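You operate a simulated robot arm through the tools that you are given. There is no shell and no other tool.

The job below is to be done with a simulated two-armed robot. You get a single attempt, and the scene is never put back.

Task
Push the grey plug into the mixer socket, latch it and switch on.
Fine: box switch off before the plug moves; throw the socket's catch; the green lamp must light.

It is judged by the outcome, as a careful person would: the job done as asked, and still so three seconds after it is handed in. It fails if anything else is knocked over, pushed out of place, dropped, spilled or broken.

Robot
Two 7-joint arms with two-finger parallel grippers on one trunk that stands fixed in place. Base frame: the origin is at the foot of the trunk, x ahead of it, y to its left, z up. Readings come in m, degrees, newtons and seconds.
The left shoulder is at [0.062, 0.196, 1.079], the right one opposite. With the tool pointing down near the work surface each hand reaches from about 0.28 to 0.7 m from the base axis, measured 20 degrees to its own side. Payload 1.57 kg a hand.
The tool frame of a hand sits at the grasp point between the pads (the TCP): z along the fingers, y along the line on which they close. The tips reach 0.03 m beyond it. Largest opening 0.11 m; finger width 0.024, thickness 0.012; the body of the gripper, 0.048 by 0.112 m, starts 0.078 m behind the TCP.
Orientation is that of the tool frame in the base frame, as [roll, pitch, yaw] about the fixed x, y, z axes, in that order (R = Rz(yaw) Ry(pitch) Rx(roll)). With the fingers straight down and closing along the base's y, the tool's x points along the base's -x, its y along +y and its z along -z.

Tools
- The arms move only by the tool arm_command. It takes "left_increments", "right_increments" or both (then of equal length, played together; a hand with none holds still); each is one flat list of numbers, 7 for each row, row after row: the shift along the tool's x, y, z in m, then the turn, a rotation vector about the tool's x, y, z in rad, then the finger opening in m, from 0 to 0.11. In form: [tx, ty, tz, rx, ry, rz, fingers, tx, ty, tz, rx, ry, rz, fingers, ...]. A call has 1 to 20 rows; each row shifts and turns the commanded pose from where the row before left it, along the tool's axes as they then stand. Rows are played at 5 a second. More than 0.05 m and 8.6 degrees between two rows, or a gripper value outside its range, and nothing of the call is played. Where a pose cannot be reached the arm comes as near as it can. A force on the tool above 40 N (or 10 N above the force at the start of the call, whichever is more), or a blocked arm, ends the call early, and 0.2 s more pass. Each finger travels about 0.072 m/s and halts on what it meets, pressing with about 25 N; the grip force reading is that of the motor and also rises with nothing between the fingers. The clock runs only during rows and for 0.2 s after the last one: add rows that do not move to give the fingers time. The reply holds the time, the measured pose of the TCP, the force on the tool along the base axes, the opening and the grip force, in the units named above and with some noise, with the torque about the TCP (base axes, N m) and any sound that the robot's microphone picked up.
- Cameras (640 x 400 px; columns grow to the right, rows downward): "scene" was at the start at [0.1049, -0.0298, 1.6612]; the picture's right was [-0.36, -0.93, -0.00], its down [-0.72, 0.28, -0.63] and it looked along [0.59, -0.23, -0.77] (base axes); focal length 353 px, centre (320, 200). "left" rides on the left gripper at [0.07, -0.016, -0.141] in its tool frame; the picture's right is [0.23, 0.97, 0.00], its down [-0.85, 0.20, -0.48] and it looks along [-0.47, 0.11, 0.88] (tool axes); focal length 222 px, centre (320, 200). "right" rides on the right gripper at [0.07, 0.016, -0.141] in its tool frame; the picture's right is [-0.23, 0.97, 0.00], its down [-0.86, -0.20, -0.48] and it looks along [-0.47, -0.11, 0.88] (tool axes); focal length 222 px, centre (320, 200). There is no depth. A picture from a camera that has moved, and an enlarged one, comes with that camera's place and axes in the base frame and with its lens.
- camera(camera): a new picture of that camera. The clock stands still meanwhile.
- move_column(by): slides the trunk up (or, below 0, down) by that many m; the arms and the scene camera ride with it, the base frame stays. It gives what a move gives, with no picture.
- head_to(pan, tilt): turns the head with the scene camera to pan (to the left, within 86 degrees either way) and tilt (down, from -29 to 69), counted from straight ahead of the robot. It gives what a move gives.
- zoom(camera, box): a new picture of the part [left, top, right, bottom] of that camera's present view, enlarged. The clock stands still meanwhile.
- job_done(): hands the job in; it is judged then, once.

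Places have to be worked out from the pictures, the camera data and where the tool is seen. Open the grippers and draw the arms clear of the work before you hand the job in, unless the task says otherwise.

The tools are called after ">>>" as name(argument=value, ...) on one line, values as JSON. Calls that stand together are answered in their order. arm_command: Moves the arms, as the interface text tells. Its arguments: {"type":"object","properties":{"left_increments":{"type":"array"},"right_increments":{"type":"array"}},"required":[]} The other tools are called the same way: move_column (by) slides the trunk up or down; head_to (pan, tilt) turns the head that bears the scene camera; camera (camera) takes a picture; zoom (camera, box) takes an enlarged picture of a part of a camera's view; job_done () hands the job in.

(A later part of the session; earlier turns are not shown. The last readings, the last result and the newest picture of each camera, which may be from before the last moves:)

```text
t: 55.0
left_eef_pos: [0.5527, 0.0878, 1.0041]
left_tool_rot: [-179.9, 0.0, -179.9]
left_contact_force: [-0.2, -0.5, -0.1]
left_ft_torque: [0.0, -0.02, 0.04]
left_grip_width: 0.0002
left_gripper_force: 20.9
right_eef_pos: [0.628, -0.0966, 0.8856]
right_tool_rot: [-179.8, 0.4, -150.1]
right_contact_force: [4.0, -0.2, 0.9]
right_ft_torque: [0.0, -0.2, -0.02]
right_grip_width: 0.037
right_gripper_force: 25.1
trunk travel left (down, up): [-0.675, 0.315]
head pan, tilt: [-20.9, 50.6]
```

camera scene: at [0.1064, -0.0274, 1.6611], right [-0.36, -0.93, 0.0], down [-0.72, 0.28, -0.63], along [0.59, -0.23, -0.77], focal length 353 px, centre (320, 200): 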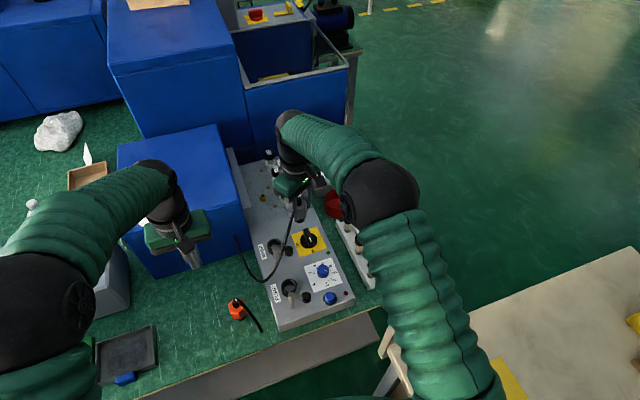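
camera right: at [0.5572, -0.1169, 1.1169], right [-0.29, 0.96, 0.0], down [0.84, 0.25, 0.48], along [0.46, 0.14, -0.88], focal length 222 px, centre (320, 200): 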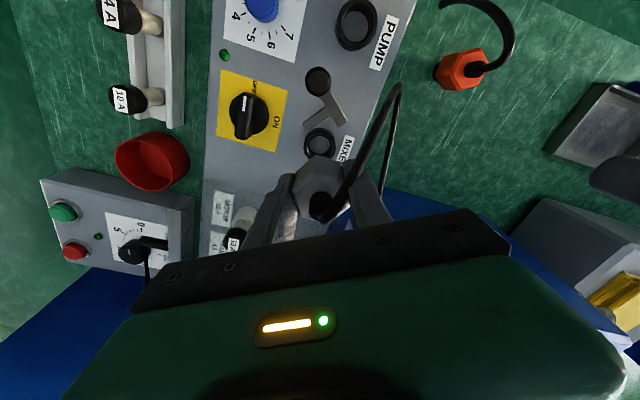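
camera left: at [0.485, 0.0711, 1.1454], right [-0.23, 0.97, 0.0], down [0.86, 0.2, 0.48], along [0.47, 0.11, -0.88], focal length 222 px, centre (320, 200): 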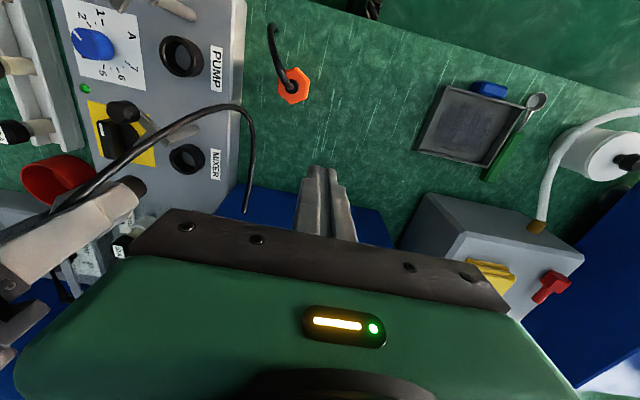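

Nearly there, with a slight 4 N sideways touch; easing 1 mm towards +x and pressing the last bit.

>>> arm_command(right_increments=[-0.001, 0, 0.0015, 0, 0, 0, 0.0, 0, 0, 0.002, 0, 0, 0, 0.0, 0, 0, 0.0015, 0, 0, 0, 0.0, 0, 0, 0, 0, 0, 0, 0.0])

>>> zoom(camera="left", box=[150, 110, 230, 180])

```text
t: 56.0
left_eef_pos: [0.5508, 0.088, 1.0055]
left_tool_rot: [180.0, 0.1, -179.9]
left_contact_force: [0.8, 0.0, -0.2]
left_ft_torque: [-0.03, -0.04, 0.01]
left_grip_width: 0.0
left_gripper_force: 20.9
right_eef_pos: [0.6283, -0.0955, 0.8834]
right_tool_rot: [-179.8, 0.4, -150.1]
right_contact_force: [-3.7, -0.4, 12.9]
right_ft_torque: [-0.04, 0.22, -0.01]
right_grip_width: 0.0374
right_gripper_force: 24.8
trunk travel left (down, up): [-0.675, 0.315]
head pan, tilt: [-20.9, 50.6]
```

```text
5.71 times, centred on (190, 145) of left
camera zoom: at [0.4824, 0.0715, 1.1468], right [-0.23, 0.97, 0.0], down [0.85, 0.2, 0.48], along [0.47, 0.11, -0.88], focal length 1269 px, centre (1063, 514)
```

zoom: 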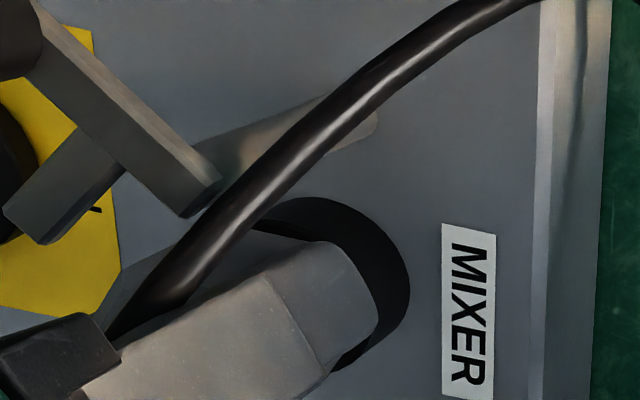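

Back at the same stop (TCP 0.883, 13 N). Releasing and rising clear.

>>> arm_command(right_increments=[0, 0, -0.0015, 0, 0, 0, 0.045, 0, 0, 0, 0, 0, 0, 0.06, 0, 0, 0, 0, 0, 0, 0.06, 0, 0, -0.015, 0, 0, 0, 0.06, 0, 0, -0.02, 0, 0, 0, 0.06, 0, 0, -0.025, 0, 0, 0, 0.06, 0, 0, -0.025, 0, 0, 0, 0.06, 0, 0, -0.02, 0, 0, 0, 0.06])

>>> zoom(camera="left", box=[110, 90, 270, 190])

>>> zoom(camera="scene", box=[250, 215, 310, 260])

>>> camera(camera="right")

```text
t: 57.8
left_eef_pos: [0.5533, 0.0868, 1.0051]
left_tool_rot: [-180.0, 0.1, -179.9]
left_contact_force: [0.5, -0.4, 0.0]
left_ft_torque: [-0.01, 0.0, -0.02]
left_grip_width: 0.0001
left_gripper_force: 21.1
right_eef_pos: [0.6265, -0.0949, 0.9898]
right_tool_rot: [-180.0, 0.4, -150.1]
right_contact_force: [0.3, -0.3, -0.4]
right_ft_torque: [0.0, 0.0, -0.04]
right_grip_width: 0.0601
right_gripper_force: 0.0
trunk travel left (down, up): [-0.675, 0.315]
head pan, tilt: [-20.9, 50.6]
```

```text
4.00 times, centred on (190, 140) of left
camera zoom: at [0.4841, 0.0713, 1.1459], right [-0.23, 0.97, 0.0], down [0.85, 0.2, 0.48], along [0.47, 0.11, -0.88], focal length 888 px, centre (840, 440)
```

zoom: 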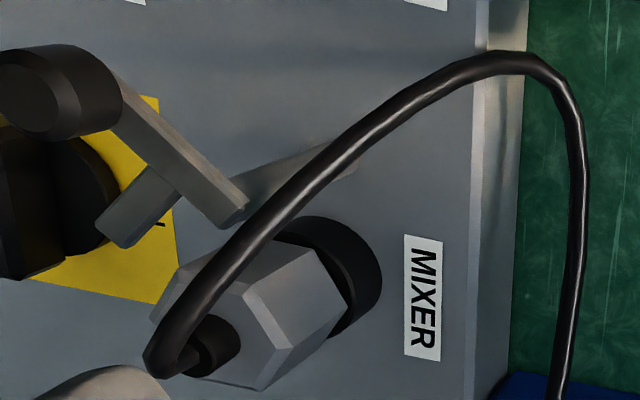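

```text
8.89 times, centred on (280, 238) of scene
camera zoom: at [0.1058, -0.0284, 1.6611], right [-0.36, -0.93, 0.0], down [-0.72, 0.28, -0.63], along [0.59, -0.23, -0.77], focal length 3135 px, centre (676, -133)
```

zoom: 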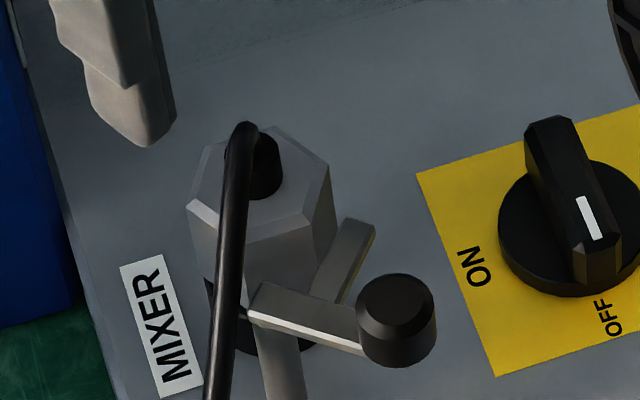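

```text
taken
camera right: at [0.5578, -0.1159, 1.1303], right [-0.29, 0.96, 0.0], down [0.84, 0.25, 0.48], along [0.46, 0.14, -0.88], focal length 222 px, centre (320, 200)
```

right: 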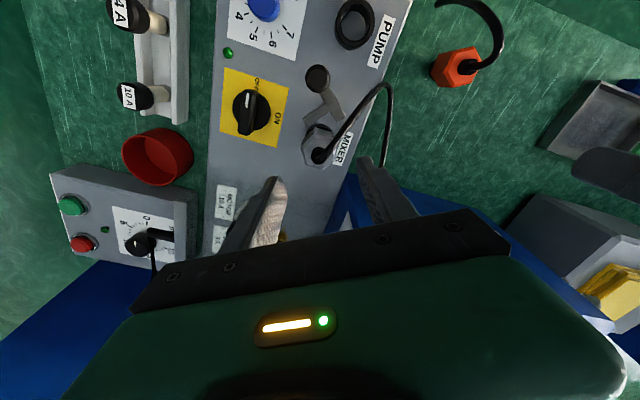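

The plug sits upright in the MIXER socket. Now the catch: I'll zoom on its knob from both hand cameras to fix its position and height.

>>> zoom(camera="right", box=[280, 50, 360, 110])

>>> zoom(camera="left", box=[100, 90, 180, 150])

```text
6.67 times, centred on (320, 80) of right
camera zoom: at [0.5578, -0.1159, 1.1303], right [-0.29, 0.96, 0.0], down [0.84, 0.25, 0.48], along [0.46, 0.14, -0.88], focal length 1481 px, centre (320, 1000)
```

zoom: 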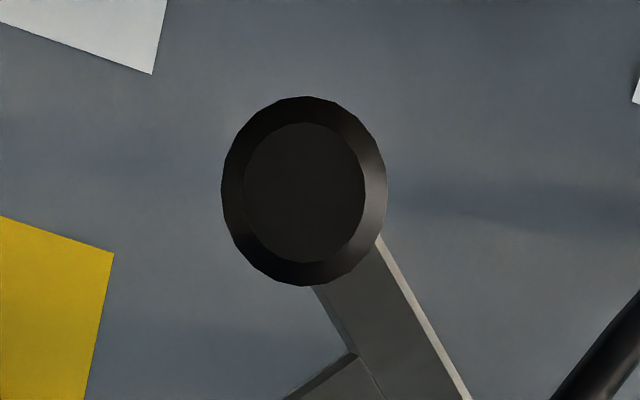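

```text
6.67 times, centred on (140, 120) of left
camera zoom: at [0.4841, 0.0713, 1.1459], right [-0.23, 0.97, 0.0], down [0.85, 0.2, 0.48], along [0.47, 0.11, -0.88], focal length 1481 px, centre (1520, 733)
```

zoom: 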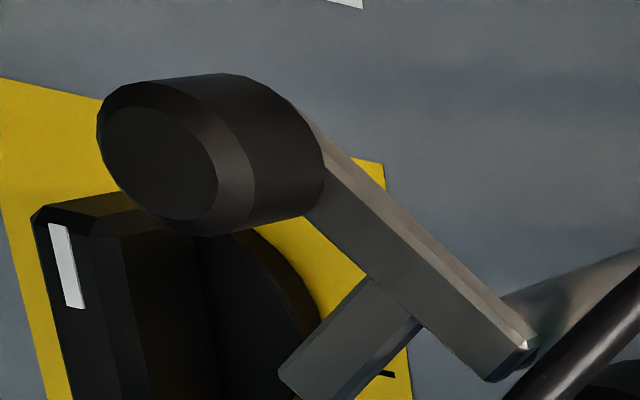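

The knob is directly below the right camera, so its place is firm: (0.5585, -0.118), about 22 mm across, top z≈0.914, sitting on the arm at ≈0.89. I'll move the hand over it, turned 10° clockwise.

>>> arm_command(right_increments=[0, 0, 0, 0, 0, 0.0873, 0.05, 0, 0, 0, 0, 0, 0.0873, 0.05, 0.018, 0.0004, 0, 0, 0, 0, 0.05, 0.018, 0.0004, 0, 0, 0, 0, 0.05, 0.018, 0.0004, 0, 0, 0, 0, 0.05, 0.018, 0.0004, 0, 0, 0, 0, 0.05, 0, 0, 0.02, 0, 0, 0, 0.05, 0, 0, 0, 0, 0, 0, 0.05])

>>> zoom(camera="right", box=[220, 90, 420, 215])

>>> zoom(camera="left", box=[80, 60, 240, 180])

```text
t: 59.6
left_eef_pos: [0.5533, 0.0875, 1.0041]
left_tool_rot: [-179.9, 0.2, 179.9]
left_contact_force: [-0.1, 0.7, 0.1]
left_ft_torque: [0.03, -0.03, 0.0]
left_grip_width: 0.0
left_gripper_force: 20.9
right_eef_pos: [0.5602, -0.1181, 0.966]
right_tool_rot: [-180.0, 0.2, -160.1]
right_contact_force: [-0.5, -0.7, -0.2]
right_ft_torque: [0.04, -0.02, 0.02]
right_grip_width: 0.05
right_gripper_force: 0.1
trunk travel left (down, up): [-0.675, 0.315]
head pan, tilt: [-20.9, 50.6]
```

```text
3.20 times, centred on (320, 152) of right
camera zoom: at [0.4885, -0.127, 1.1066], right [-0.12, 0.99, 0.0], down [0.87, 0.1, 0.48], along [0.48, 0.06, -0.88], focal length 711 px, centre (320, 352)
```

zoom: 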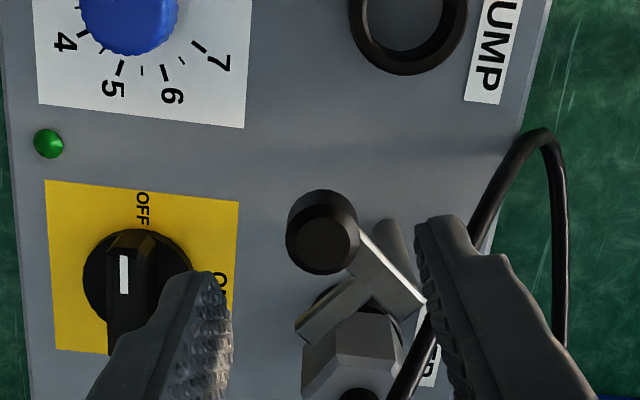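

```text
3.33 times, centred on (160, 120) of left
camera zoom: at [0.4847, 0.0712, 1.1456], right [-0.23, 0.97, 0.0], down [0.86, 0.2, 0.48], along [0.47, 0.11, -0.88], focal length 740 px, centre (853, 467)
```

zoom: 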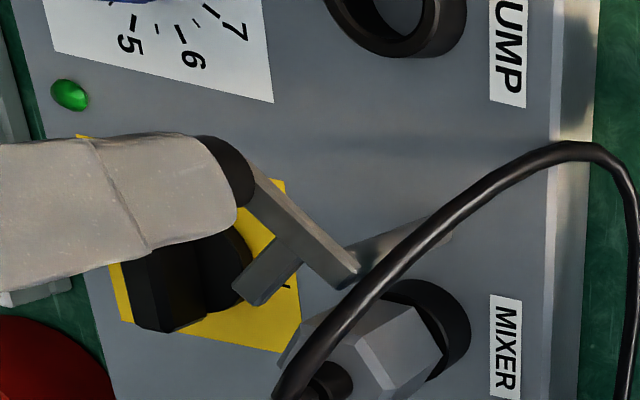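

The knob is confirmed at (0.558, -0.118). I'll shift 2 mm, lower until the tips are just above the arm, and close on the knob.

>>> arm_command(right_increments=[0.002, 0.0007, 0.01, 0, 0, 0, 0.05, 0, 0, 0.012, 0, 0, 0, 0.05, 0, 0, 0.01, 0, 0, 0, 0.05, 0, 0, 0.008, 0, 0, 0, 0.05, 0, 0, 0, 0, 0, 0, 0.03, 0, 0, 0, 0, 0, 0, 0.026, 0, 0, 0, 0, 0, 0, 0.026])

>>> zoom(camera="right", box=[220, 90, 420, 215])

>>> zoom(camera="left", box=[80, 60, 240, 180])

>>> zoom(camera="scene", box=[250, 215, 320, 265])

```text
t: 61.2
left_eef_pos: [0.5545, 0.087, 1.0033]
left_tool_rot: [-180.0, 0.0, 180.0]
left_contact_force: [-0.3, 0.3, 0.2]
left_ft_torque: [0.0, 0.03, -0.01]
left_grip_width: 0.0
left_gripper_force: 21.3
right_eef_pos: [0.5576, -0.1194, 0.9277]
right_tool_rot: [-180.0, 0.2, -160.1]
right_contact_force: [-1.0, -0.4, 0.1]
right_ft_torque: [-0.03, -0.02, 0.0]
right_grip_width: 0.0259
right_gripper_force: 0.1
trunk travel left (down, up): [-0.675, 0.315]
head pan, tilt: [-20.9, 50.6]
```

```text
3.20 times, centred on (320, 152) of right
camera zoom: at [0.4865, -0.1277, 1.0681], right [-0.12, 0.99, 0.0], down [0.87, 0.1, 0.48], along [0.48, 0.06, -0.88], focal length 711 px, centre (320, 352)
```

zoom: 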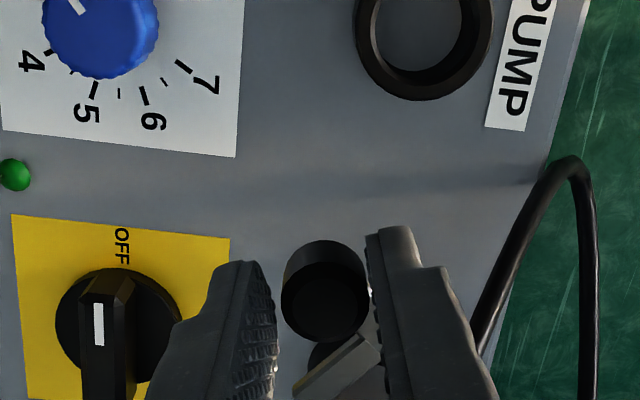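

```text
3.33 times, centred on (160, 120) of left
camera zoom: at [0.4847, 0.0711, 1.1456], right [-0.23, 0.97, 0.0], down [0.86, 0.2, 0.48], along [0.47, 0.11, -0.88], focal length 740 px, centre (853, 467)
```

zoom: 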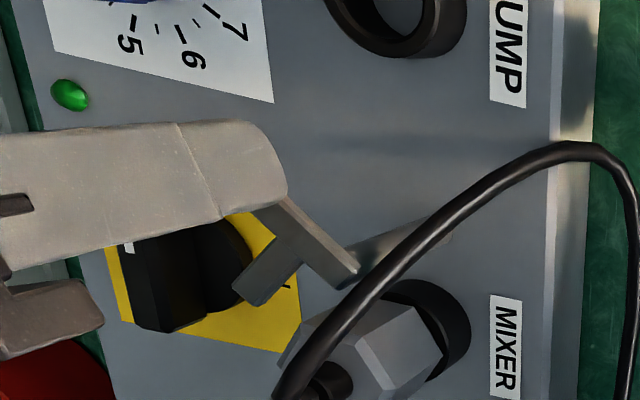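

```text
8.00 times, centred on (285, 240) of scene
camera zoom: at [0.1065, -0.0286, 1.6611], right [-0.36, -0.93, 0.0], down [-0.72, 0.28, -0.63], along [0.59, -0.23, -0.78], focal length 2822 px, centre (600, -120)
```

zoom: 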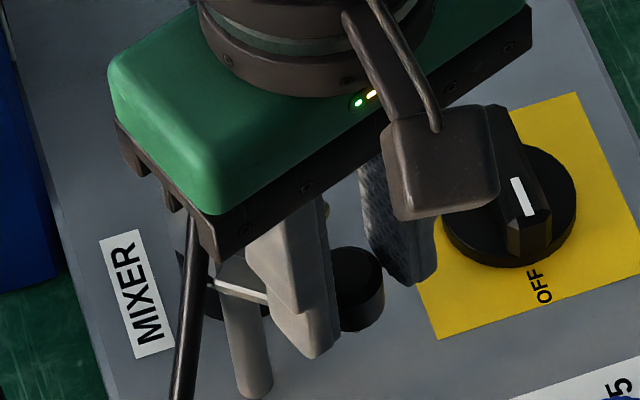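

The knob is caged between the fingers with the tips just above the arm. I'll close on it, then swing it counter-clockwise about the post in 5° steps, starting with 10°.

>>> arm_command(right_increments=[0, 0, 0, 0, 0, 0, 0.0, 0, 0, 0, 0, 0, 0, 0.0, -0.00194, -0.00303, 0, 0, 0, -0.0873, 0.0, -0.00194, -0.00303, 0, 0, 0, -0.0873, 0.0, 0, 0, 0, 0, 0, 0, 0.0])

>>> zoom(camera="right", box=[220, 90, 420, 215])

>>> zoom(camera="left", box=[80, 60, 240, 180])

```text
t: 62.4
left_eef_pos: [0.5546, 0.0894, 1.0037]
left_tool_rot: [180.0, 0.0, 180.0]
left_contact_force: [0.6, 0.8, -0.3]
left_ft_torque: [0.06, 0.02, -0.02]
left_grip_width: 0.0
left_gripper_force: 21.3
right_eef_pos: [0.5647, -0.1225, 0.9278]
right_tool_rot: [-179.9, 0.3, -149.9]
right_contact_force: [0.8, 1.1, -0.9]
right_ft_torque: [0.43, -0.08, 0.0]
right_grip_width: 0.0207
right_gripper_force: 34.0
trunk travel left (down, up): [-0.675, 0.315]
head pan, tilt: [-20.9, 50.6]
```

```text
3.20 times, centred on (320, 152) of right
camera zoom: at [0.495, -0.1441, 1.0681], right [-0.29, 0.96, 0.0], down [0.84, 0.25, 0.48], along [0.46, 0.14, -0.88], focal length 711 px, centre (320, 352)
```

zoom: 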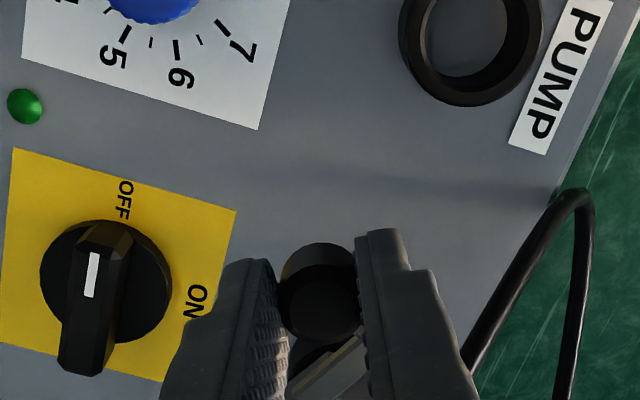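

```text
3.33 times, centred on (160, 120) of left
camera zoom: at [0.4846, 0.0712, 1.1456], right [-0.23, 0.97, 0.0], down [0.86, 0.2, 0.48], along [0.47, 0.11, -0.88], focal length 740 px, centre (853, 467)
```

zoom: 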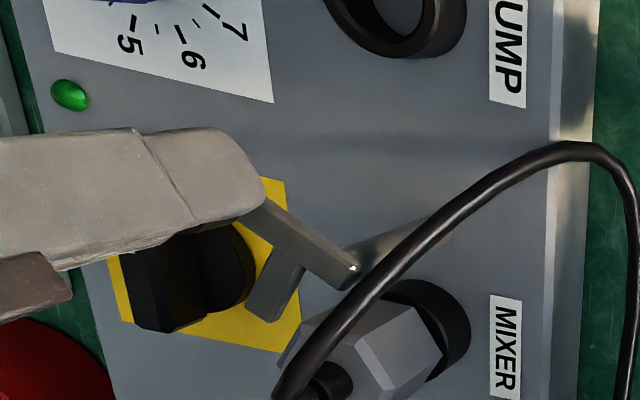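

The catch turns smoothly about the post. Another 10°, which should bring the tongue to the edge of the hex – I'll watch the force closely.

>>> arm_command(right_increments=[-0.00194, -0.00303, 0, 0, 0, -0.0873, 0.0, -0.00194, -0.00303, 0, 0, 0, -0.0873, 0.0, 0, 0, 0, 0, 0, 0, 0.0])

>>> zoom(camera="left", box=[110, 100, 230, 190])

>>> zoom(camera="scene", box=[250, 215, 320, 265])

```text
t: 63.2
left_eef_pos: [0.5537, 0.0874, 1.0038]
left_tool_rot: [-179.9, 0.1, 180.0]
left_contact_force: [-1.0, 0.9, -0.2]
left_ft_torque: [0.0, -0.01, 0.0]
left_grip_width: 0.0001
left_gripper_force: 20.8
right_eef_pos: [0.5707, -0.1262, 0.927]
right_tool_rot: [-179.7, 0.3, -140.1]
right_contact_force: [2.4, -1.1, 3.5]
right_ft_torque: [0.3, 0.06, -0.1]
right_grip_width: 0.0207
right_gripper_force: 33.8
trunk travel left (down, up): [-0.675, 0.315]
head pan, tilt: [-20.9, 50.6]
```

```text
4.44 times, centred on (170, 145) of left
camera zoom: at [0.4846, 0.0713, 1.1457], right [-0.23, 0.97, 0.0], down [0.85, 0.2, 0.48], along [0.47, 0.11, -0.88], focal length 987 px, centre (987, 444)
```

zoom: 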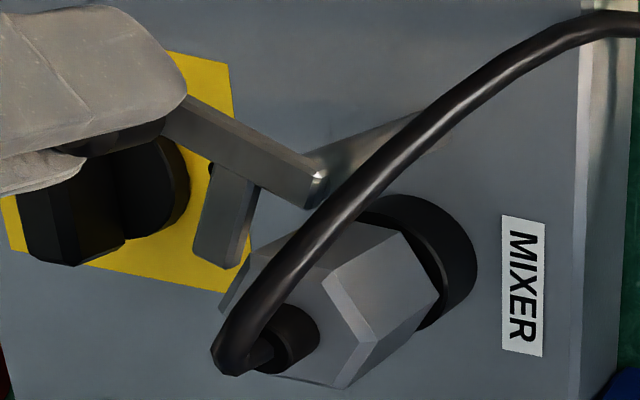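

```text
8.00 times, centred on (285, 240) of scene
camera zoom: at [0.1065, -0.0283, 1.6611], right [-0.36, -0.93, 0.0], down [-0.72, 0.28, -0.63], along [0.59, -0.23, -0.77], focal length 2822 px, centre (600, -120)
```

zoom: 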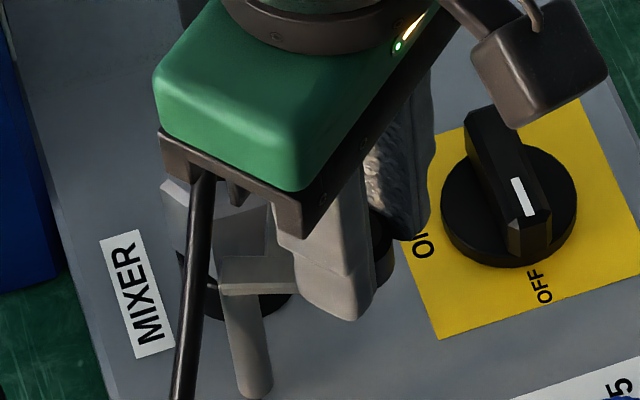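

Force is still small (about 3 N). I'll zoom on the gap between tongue and hex before going on.

>>> zoom(camera="left", box=[145, 130, 195, 170])

>>> zoom(camera="right", box=[290, 160, 400, 230])

```text
10.00 times, centred on (170, 150) of left
camera zoom: at [0.4846, 0.0713, 1.1457], right [-0.23, 0.97, 0.0], down [0.85, 0.2, 0.48], along [0.47, 0.11, -0.88], focal length 2221 px, centre (1820, 700)
```

zoom: 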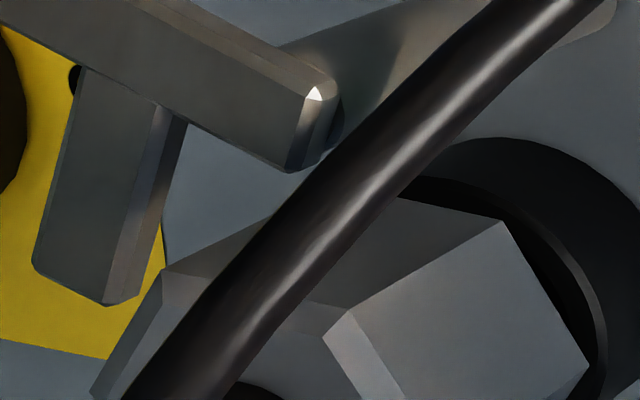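

```text
5.71 times, centred on (345, 195) of right
camera zoom: at [0.5055, -0.1586, 1.068], right [-0.45, 0.89, 0.0], down [0.78, 0.4, 0.48], along [0.43, 0.22, -0.88], focal length 1269 px, centre (177, 229)
```

zoom: 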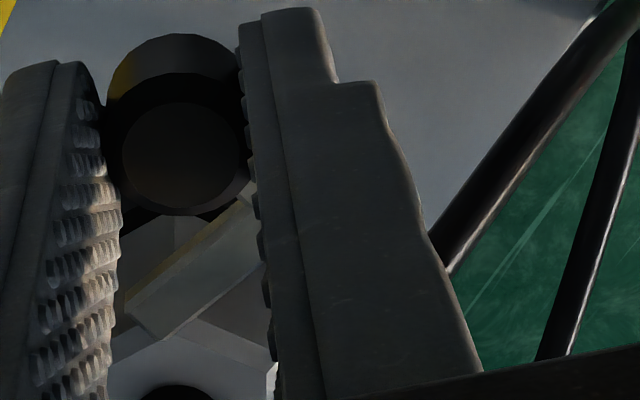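

It's close but not touching as far as I can see. I'll continue gently in 3° steps.

>>> arm_command(right_increments=[-0.00116, -0.00182, 0, 0, 0, -0.0524, 0.0, -0.00116, -0.00182, 0, 0, 0, -0.0524, 0.0, 0, 0, 0, 0, 0, 0, 0.0])

>>> zoom(camera="left", box=[130, 120, 210, 180])

```text
t: 64.0
left_eef_pos: [0.5539, 0.0868, 1.0048]
left_tool_rot: [-179.9, 0.0, 180.0]
left_contact_force: [0.0, 0.5, -0.5]
left_ft_torque: [0.01, -0.01, 0.04]
left_grip_width: 0.0
left_gripper_force: 21.1
right_eef_pos: [0.5749, -0.128, 0.9279]
right_tool_rot: [-179.8, 0.1, -134.0]
right_contact_force: [-0.6, 2.3, -1.4]
right_ft_torque: [0.69, -0.13, 0.03]
right_grip_width: 0.0206
right_gripper_force: 34.1
trunk travel left (down, up): [-0.675, 0.315]
head pan, tilt: [-20.9, 50.6]
```

```text
6.67 times, centred on (170, 150) of left
camera zoom: at [0.4845, 0.0713, 1.1455], right [-0.23, 0.97, 0.0], down [0.86, 0.2, 0.48], along [0.47, 0.11, -0.88], focal length 1481 px, centre (1320, 533)
```

zoom: 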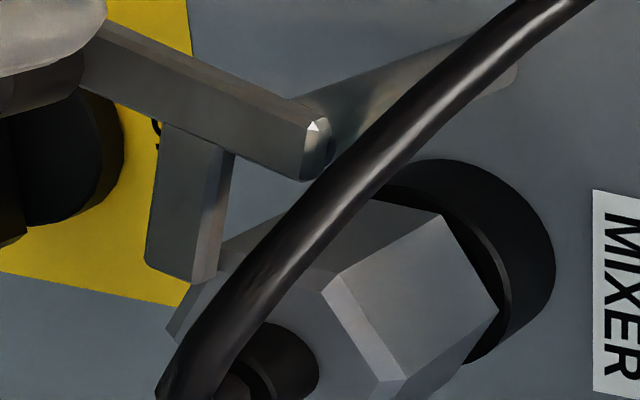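

At about 26° the tongue is coming over the hex corner with negligible force. Continuing.

>>> arm_command(right_increments=[-0.00116, -0.00182, 0, 0, 0, -0.0524, 0.0, -0.00116, -0.00182, 0, 0, 0, -0.0524, 0.0, -0.00116, -0.00182, 0, 0, 0, -0.0524, 0.0, 0, 0, 0, 0, 0, 0, 0.0])

>>> zoom(camera="left", box=[130, 120, 210, 180])

```text
t: 65.0
left_eef_pos: [0.5541, 0.0872, 1.0052]
left_tool_rot: [-179.9, 0.0, 180.0]
left_contact_force: [-0.6, -1.1, 0.7]
left_ft_torque: [0.0, -0.02, 0.01]
left_grip_width: 0.0001
left_gripper_force: 21.0
right_eef_pos: [0.5809, -0.1289, 0.9269]
right_tool_rot: [-179.9, 0.2, -125.1]
right_contact_force: [-4.5, 0.0, -8.8]
right_ft_torque: [0.03, 0.47, 0.17]
right_grip_width: 0.0204
right_gripper_force: 33.8
trunk travel left (down, up): [-0.675, 0.315]
head pan, tilt: [-20.9, 50.6]
```

```text
6.67 times, centred on (170, 150) of left
camera zoom: at [0.4848, 0.0709, 1.1454], right [-0.23, 0.97, 0.0], down [0.86, 0.2, 0.48], along [0.47, 0.11, -0.88], focal length 1481 px, centre (1320, 533)
```

zoom: 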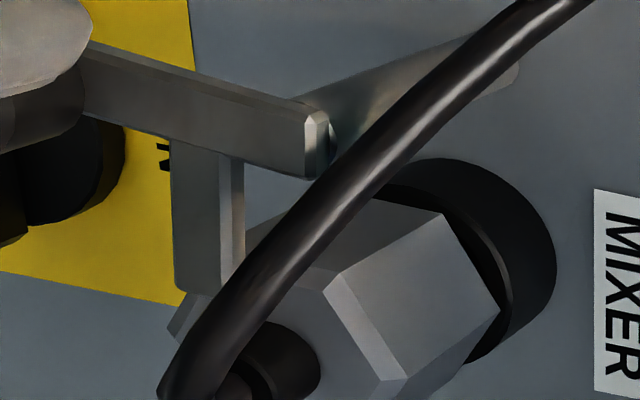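

There's now a mild resistance (about 5 N back, 9 N down). Let me look closely at where the tongue is relative to the hex top and boot.

>>> zoom(camera="left", box=[145, 140, 185, 172])

>>> zoom(camera="scene", box=[260, 225, 300, 255])

>>> zoom(camera="right", box=[270, 150, 390, 230])

```text
12.50 times, centred on (165, 156) of left
camera zoom: at [0.4848, 0.0709, 1.1454], right [-0.23, 0.97, 0.0], down [0.86, 0.2, 0.48], along [0.47, 0.11, -0.88], focal length 2776 px, centre (2258, 750)
```

zoom: 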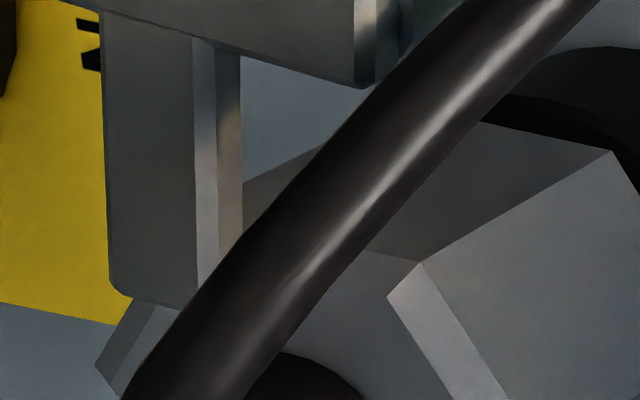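

```text
13.33 times, centred on (280, 240) of scene
camera zoom: at [0.1073, -0.0289, 1.6609], right [-0.36, -0.93, 0.0], down [-0.72, 0.28, -0.63], along [0.59, -0.23, -0.78], focal length 4703 px, centre (853, -333)
```

zoom: 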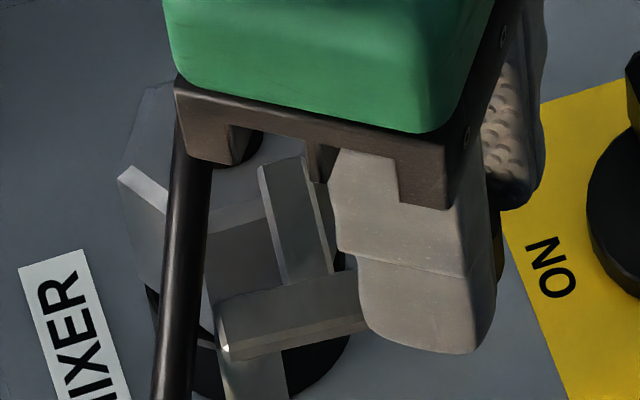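

```text
5.00 times, centred on (330, 190) of right
camera zoom: at [0.5268, -0.1765, 1.0683], right [-0.67, 0.74, 0.0], down [0.65, 0.59, 0.48], along [0.36, 0.32, -0.88], focal length 1111 px, centre (270, 250)
```

zoom: 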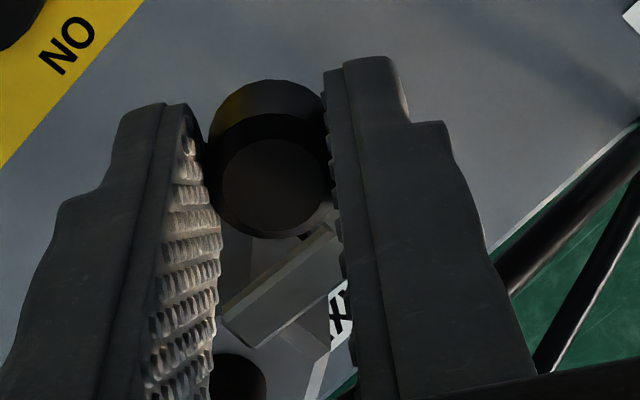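

The tongue has passed over the hex edge onto its top. I'll go on in small steps; the tongue should end up pointing at the plug's axis near 50°.

>>> arm_command(right_increments=[-0.00116, -0.00182, 0, 0, 0, -0.0524, 0.0, -0.00116, -0.00182, 0, 0, 0, -0.0524, 0.0, 0, 0, 0, 0, 0, 0, 0.0])

>>> zoom(camera="left", box=[130, 120, 210, 180])

>>> zoom(camera="scene", box=[260, 225, 300, 255])

```text
t: 65.8
left_eef_pos: [0.5539, 0.0865, 1.0046]
left_tool_rot: [-180.0, 0.0, 180.0]
left_contact_force: [-0.3, 0.1, 0.2]
left_ft_torque: [-0.02, 0.0, 0.0]
left_grip_width: 0.0
left_gripper_force: 21.4
right_eef_pos: [0.586, -0.1288, 0.9274]
right_tool_rot: [-179.9, 0.2, -119.0]
right_contact_force: [-6.7, -1.5, -6.1]
right_ft_torque: [-0.13, 0.55, 0.03]
right_grip_width: 0.0204
right_gripper_force: 34.3
trunk travel left (down, up): [-0.675, 0.315]
head pan, tilt: [-20.9, 50.6]
```

```text
6.67 times, centred on (170, 150) of left
camera zoom: at [0.4842, 0.0701, 1.1458], right [-0.23, 0.97, 0.0], down [0.85, 0.2, 0.48], along [0.47, 0.11, -0.88], focal length 1481 px, centre (1320, 533)
```

zoom: 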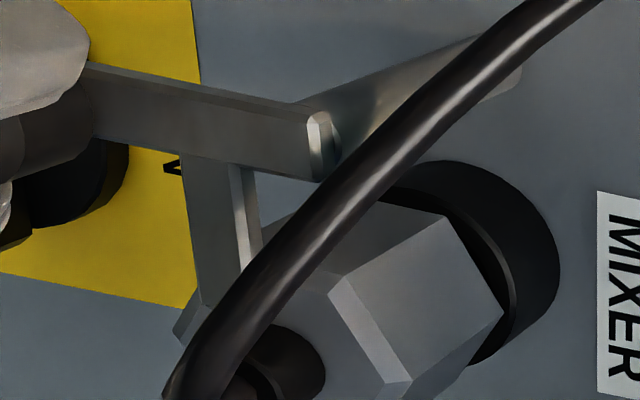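

```text
13.33 times, centred on (280, 240) of scene
camera zoom: at [0.1059, -0.03, 1.6611], right [-0.36, -0.93, 0.0], down [-0.72, 0.28, -0.63], along [0.59, -0.23, -0.78], focal length 4703 px, centre (853, -333)
```

zoom: 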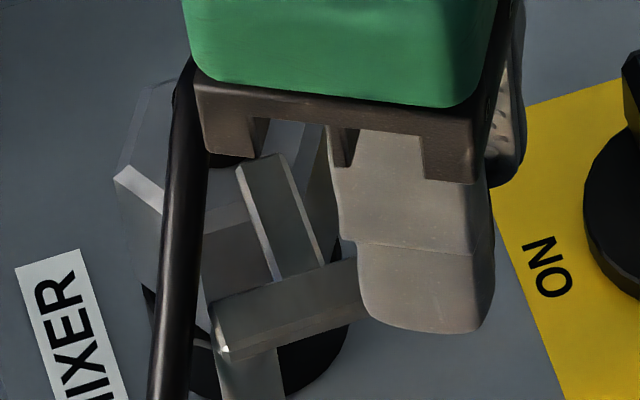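

The catch is at about 41° and the plug hasn't moved. Two more steps.

>>> arm_command(right_increments=[-0.00116, -0.00182, 0, 0, 0, -0.0524, 0.0, -0.00116, -0.00182, 0, 0, 0, -0.0524, 0.0, 0, 0, 0, 0, 0, 0, 0.0])

>>> zoom(camera="left", box=[130, 120, 210, 180])

>>> zoom(camera="scene", box=[260, 225, 300, 255])

```text
t: 66.6
left_eef_pos: [0.5508, 0.0857, 1.0069]
left_tool_rot: [179.9, 0.2, 180.0]
left_contact_force: [-0.1, -0.3, 0.0]
left_ft_torque: [0.01, -0.01, -0.01]
left_grip_width: 0.0003
left_gripper_force: 21.1
right_eef_pos: [0.5863, -0.1283, 0.9277]
right_tool_rot: [-179.9, -0.1, -113.0]
right_contact_force: [-23.7, -4.5, -6.9]
right_ft_torque: [0.14, 0.46, 0.22]
right_grip_width: 0.0201
right_gripper_force: 33.3
trunk travel left (down, up): [-0.675, 0.315]
head pan, tilt: [-20.9, 50.6]
```

```text
6.67 times, centred on (170, 150) of left
camera zoom: at [0.4817, 0.0695, 1.1468], right [-0.23, 0.97, 0.0], down [0.85, 0.2, 0.48], along [0.47, 0.11, -0.88], focal length 1481 px, centre (1320, 533)
```

zoom: 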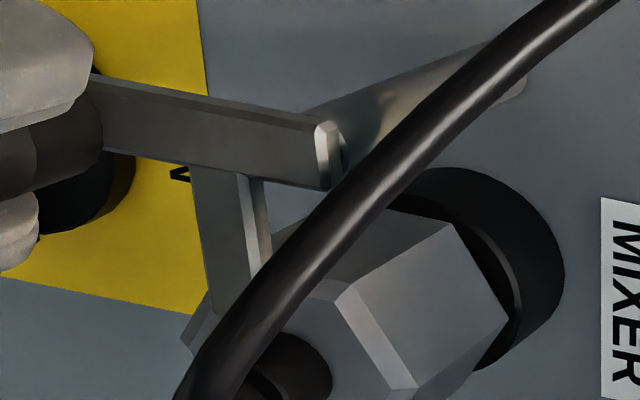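

```text
13.33 times, centred on (280, 240) of scene
camera zoom: at [0.1008, -0.0309, 1.6613], right [-0.36, -0.93, 0.0], down [-0.72, 0.28, -0.63], along [0.59, -0.23, -0.77], focal length 4703 px, centre (853, -333)
```

zoom: 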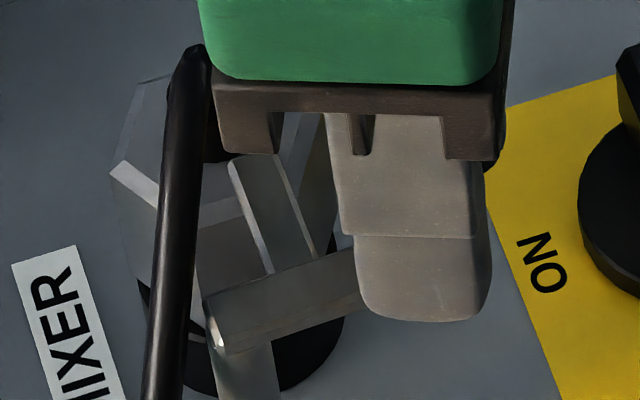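

Resistance jumped to 24 N with no further motion: the arm now points straight along -y with the tongue over the hex top, so this looks like the catch's closed stop. I'll ease off, open and see whether it stays.

>>> arm_command(right_increments=[0.001, 0.0015, 0, 0, 0, 0, 0.0, 0, 0, 0, 0, 0, 0, 0.03, 0, 0, 0, 0, 0, 0, 0.04, 0, 0, -0.01, 0, 0, 0, 0.04, 0, 0, -0.02, 0, 0, 0, 0.04, 0, 0, -0.025, 0, 0, 0, 0.04, 0, 0, -0.025, 0, 0, 0, 0.04])

>>> zoom(camera="left", box=[110, 100, 230, 190])

>>> zoom(camera="scene", box=[255, 220, 305, 258])

>>> camera(camera="right")

```text
t: 68.2
left_eef_pos: [0.5538, 0.0871, 1.0048]
left_tool_rot: [180.0, 0.1, 180.0]
left_contact_force: [0.0, -0.1, -0.1]
left_ft_torque: [0.0, 0.0, -0.03]
left_grip_width: 0.0001
left_gripper_force: 21.2
right_eef_pos: [0.5884, -0.127, 1.0081]
right_tool_rot: [-179.7, 0.2, -113.1]
right_contact_force: [-1.0, 0.2, 0.9]
right_ft_torque: [0.01, 0.0, 0.04]
right_grip_width: 0.0403
right_gripper_force: 0.0
trunk travel left (down, up): [-0.675, 0.315]
head pan, tilt: [-20.9, 50.6]
```

```text
4.44 times, centred on (170, 145) of left
camera zoom: at [0.4839, 0.0711, 1.1459], right [-0.23, 0.97, 0.0], down [0.85, 0.2, 0.48], along [0.47, 0.11, -0.88], focal length 987 px, centre (987, 444)
```

zoom: 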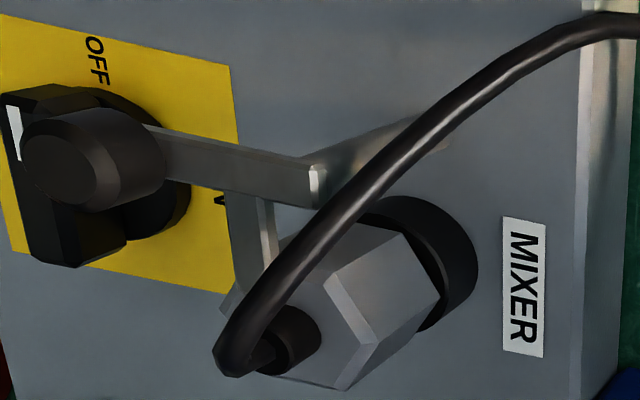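

```text
10.53 times, centred on (280, 239) of scene
camera zoom: at [0.1054, -0.0286, 1.6611], right [-0.36, -0.93, 0.0], down [-0.72, 0.28, -0.63], along [0.59, -0.23, -0.77], focal length 3712 px, centre (741, -210)
```

zoom: 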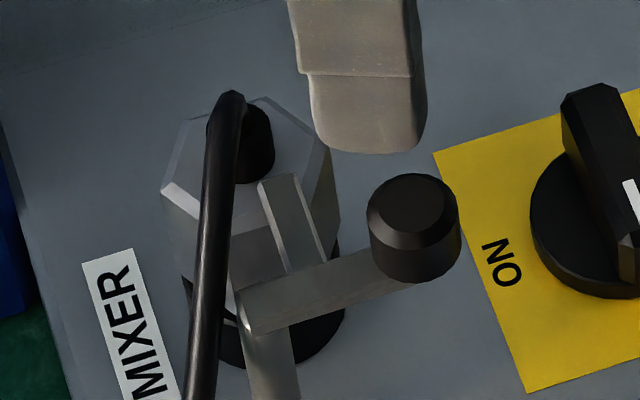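

```text
taken
camera right: at [0.5448, -0.1843, 1.1485], right [-0.81, 0.59, 0.0], down [0.52, 0.71, 0.48], along [0.29, 0.39, -0.88], focal length 222 px, centre (320, 200)
```

right: 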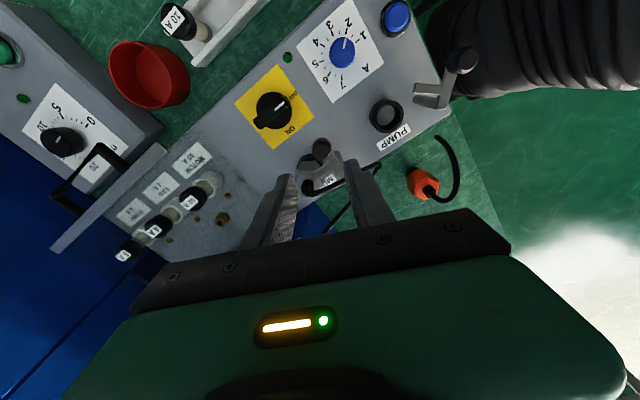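

The catch stays put with its tongue over the plug. I'll check from above how it sits – whether it's at its own stop and square – by zooming the right camera.

>>> zoom(camera="right", box=[280, 120, 380, 200])

>>> zoom(camera="left", box=[145, 130, 195, 170])

>>> zoom(camera="scene", box=[266, 228, 296, 252])

```text
5.00 times, centred on (330, 160) of right
camera zoom: at [0.5448, -0.1843, 1.1485], right [-0.81, 0.59, 0.0], down [0.52, 0.71, 0.48], along [0.29, 0.39, -0.88], focal length 1111 px, centre (270, 400)
```

zoom: 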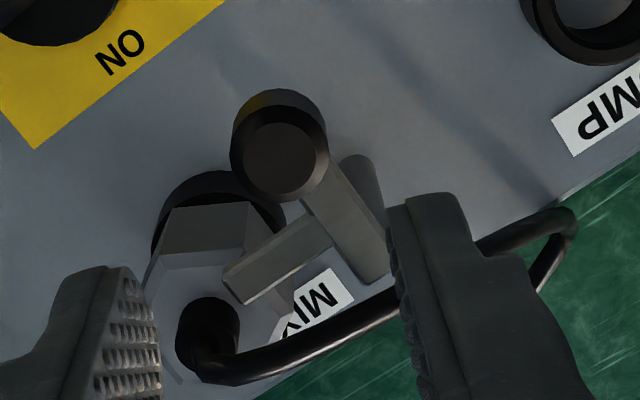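

```text
10.00 times, centred on (170, 150) of left
camera zoom: at [0.4839, 0.0711, 1.1459], right [-0.23, 0.97, 0.0], down [0.85, 0.2, 0.48], along [0.47, 0.11, -0.88], focal length 2221 px, centre (1820, 700)
```

zoom: 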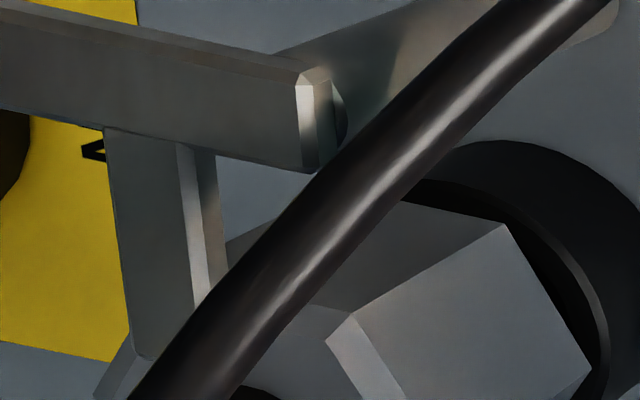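

```text
16.00 times, centred on (281, 240) of scene
camera zoom: at [0.1054, -0.0286, 1.6611], right [-0.36, -0.93, 0.0], down [-0.72, 0.28, -0.63], along [0.59, -0.23, -0.77], focal length 5643 px, centre (944, -440)
```

zoom: 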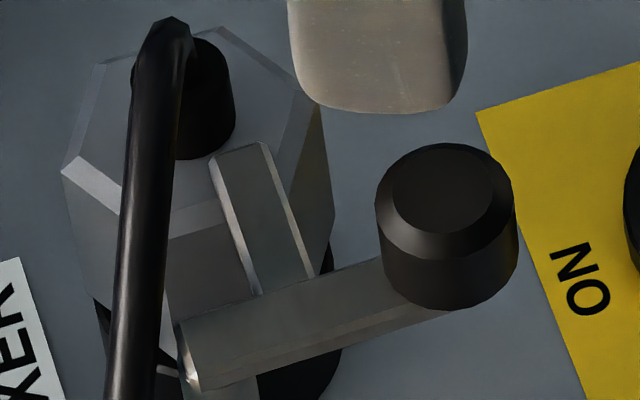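

From above, the arm now lies square along -y and the tongue along +x, overlapping the hex top by ~5 mm with ~5 mm gap to the boot – so it's at its own closed stop. Next, turn the hand back and go over the switch to grip its bar (which now lies along x).

>>> arm_command(right_increments=[0, 0, 0, 0, 0, 0.13, 0.05, 0, 0, 0, 0, 0, 0.13, 0.05, 0, 0, 0, 0, 0, 0.13, 0.05, 0, 0, 0, 0, 0, 0.13, 0.05, 0, 0, 0, 0, 0, 0.13, 0.05, 0, 0, 0, 0, 0, 0.13, 0.05, 0, 0, 0, 0, 0, 0.13, 0.05, 0, 0, 0, 0, 0, 0.13, 0.05, 0, 0, 0, 0, 0, 0.128, 0.05, -0.0108, -0.0212, 0, 0, 0, 0, 0.05, -0.0108, -0.0212, 0, 0, 0, 0, 0.05, -0.0108, -0.0212, 0, 0, 0, 0, 0.05, 0, 0, 0.03, 0, 0, 0, 0.05, 0, 0, 0.03, 0, 0, 0, 0.05, 0, 0, 0, 0, 0, 0, 0.05])

>>> camera(camera="right")

>>> zoom(camera="right", box=[240, 90, 400, 190])

```text
t: 71.4
left_eef_pos: [0.5539, 0.0873, 1.0042]
left_tool_rot: [-179.9, 0.2, -180.0]
left_contact_force: [0.1, -0.2, 0.0]
left_ft_torque: [0.01, -0.02, -0.02]
left_grip_width: 0.0
left_gripper_force: 21.5
right_eef_pos: [0.6206, -0.189, 0.9483]
right_tool_rot: [-180.0, 0.4, 180.0]
right_contact_force: [-0.4, 0.2, 0.6]
right_ft_torque: [0.0, 0.0, 0.04]
right_grip_width: 0.05
right_gripper_force: 0.1
trunk travel left (down, up): [-0.675, 0.315]
head pan, tilt: [-20.9, 50.6]
```

```text
taken
camera right: at [0.5507, -0.1734, 1.0887], right [0.23, 0.97, 0.0], down [0.85, -0.2, 0.48], along [0.47, -0.11, -0.88], focal length 222 px, centre (320, 200)
```

right: 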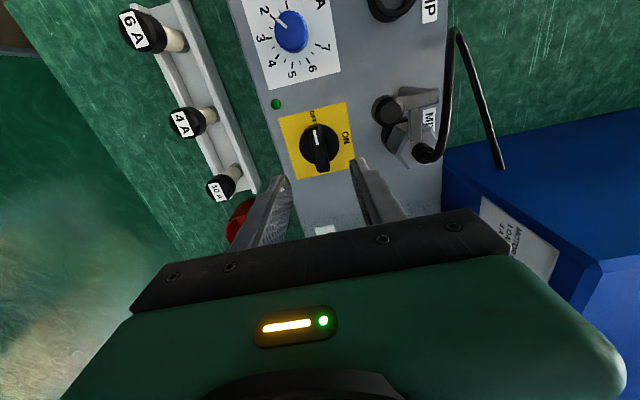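

```text
4.00 times, centred on (320, 140) of right
camera zoom: at [0.5507, -0.1734, 1.0887], right [0.23, 0.97, 0.0], down [0.85, -0.2, 0.48], along [0.47, -0.11, -0.88], focal length 888 px, centre (320, 440)
```

zoom: 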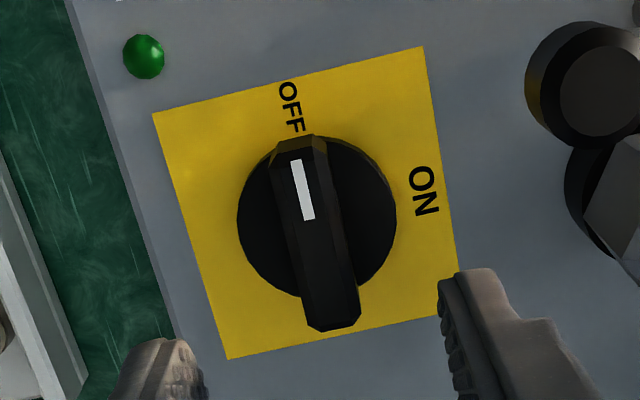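

The switch knob sits right between the fingers. Lowering to the earlier grip height (TCP z≈0.868) and closing on the bar.

>>> arm_command(right_increments=[0, -0.001, 0.02, 0, 0, 0, 0.05, 0, 0, 0.02, 0, 0, 0, 0.05, 0, 0, 0.02, 0, 0, 0, 0.05, 0, 0, 0.012, 0, 0, 0, 0.05, 0, 0, 0.008, 0, 0, 0, 0.05, 0, 0, 0, 0, 0, 0, 0.03, 0, 0, 0, 0, 0, 0, 0.0, 0, 0, 0, 0, 0, 0, 0.0, 0, 0, 0, 0, 0, 0, 0.0])

>>> zoom(camera="right", box=[240, 100, 400, 210])

```text
t: 73.4
left_eef_pos: [0.554, 0.0886, 1.0036]
left_tool_rot: [-179.8, 0.1, -179.9]
left_contact_force: [0.5, 0.1, -0.3]
left_ft_torque: [0.02, -0.05, 0.05]
left_grip_width: 0.0
left_gripper_force: 21.1
right_eef_pos: [0.6207, -0.1902, 0.8685]
right_tool_rot: [179.9, 0.3, 180.0]
right_contact_force: [-0.7, 6.8, -3.1]
right_ft_torque: [0.24, -0.73, -0.02]
right_grip_width: 0.0161
right_gripper_force: 31.6
trunk travel left (down, up): [-0.675, 0.315]
head pan, tilt: [-20.9, 50.6]
```

```text
3.64 times, centred on (320, 155) of right
camera zoom: at [0.5512, -0.1739, 1.0091], right [0.23, 0.97, 0.0], down [0.85, -0.2, 0.48], along [0.47, -0.11, -0.88], focal length 808 px, centre (320, 364)
```

zoom: 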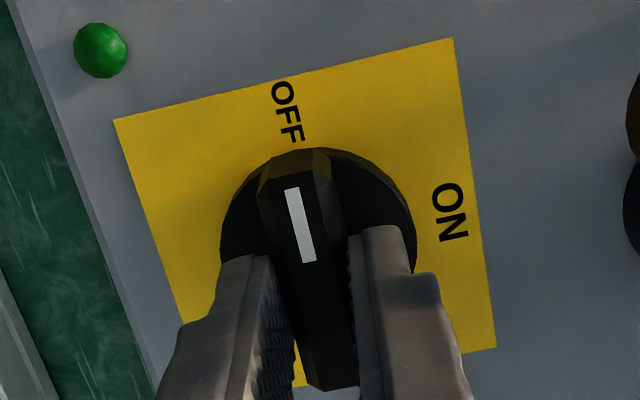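

Gripped at 16 mm. Now turning clockwise towards ON, first half.

>>> arm_command(right_increments=[0, 0.0005, 0, 0, 0, 0.1428, 0.0, 0, 0, 0, 0, 0, 0.1428, 0.0, 0, 0, 0, 0, 0, 0.1428, 0.0, 0, 0, 0, 0, 0, 0.1428, 0.0, 0, 0, 0, 0, 0, 0.1428, 0.0, 0, 0, 0, 0, 0, 0.1428, 0.0])

>>> zoom(camera="right", box=[220, 80, 420, 210])

```text
t: 74.8
left_eef_pos: [0.5535, 0.0884, 1.0041]
left_tool_rot: [179.9, 0.0, 179.9]
left_contact_force: [-0.1, -0.9, -0.2]
left_ft_torque: [0.02, -0.03, 0.0]
left_grip_width: 0.0
left_gripper_force: 21.3
right_eef_pos: [0.6205, -0.1921, 0.8702]
right_tool_rot: [179.6, 0.4, 130.8]
right_contact_force: [1.9, 0.7, 6.5]
right_ft_torque: [-0.84, -0.43, 0.0]
right_grip_width: 0.0158
right_gripper_force: 31.1
trunk travel left (down, up): [-0.675, 0.315]
head pan, tilt: [-20.9, 50.6]
```

```text
3.08 times, centred on (320, 145) of right
camera zoom: at [0.5869, -0.1275, 1.0091], right [0.89, 0.46, 0.01], down [0.4, -0.78, 0.48], along [0.23, -0.43, -0.88], focal length 684 px, centre (320, 369)
```

zoom: 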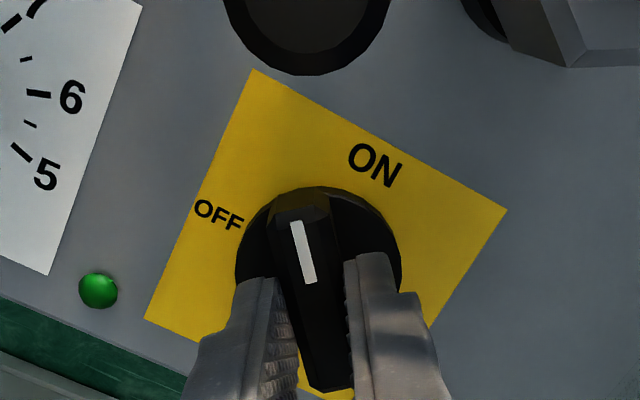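

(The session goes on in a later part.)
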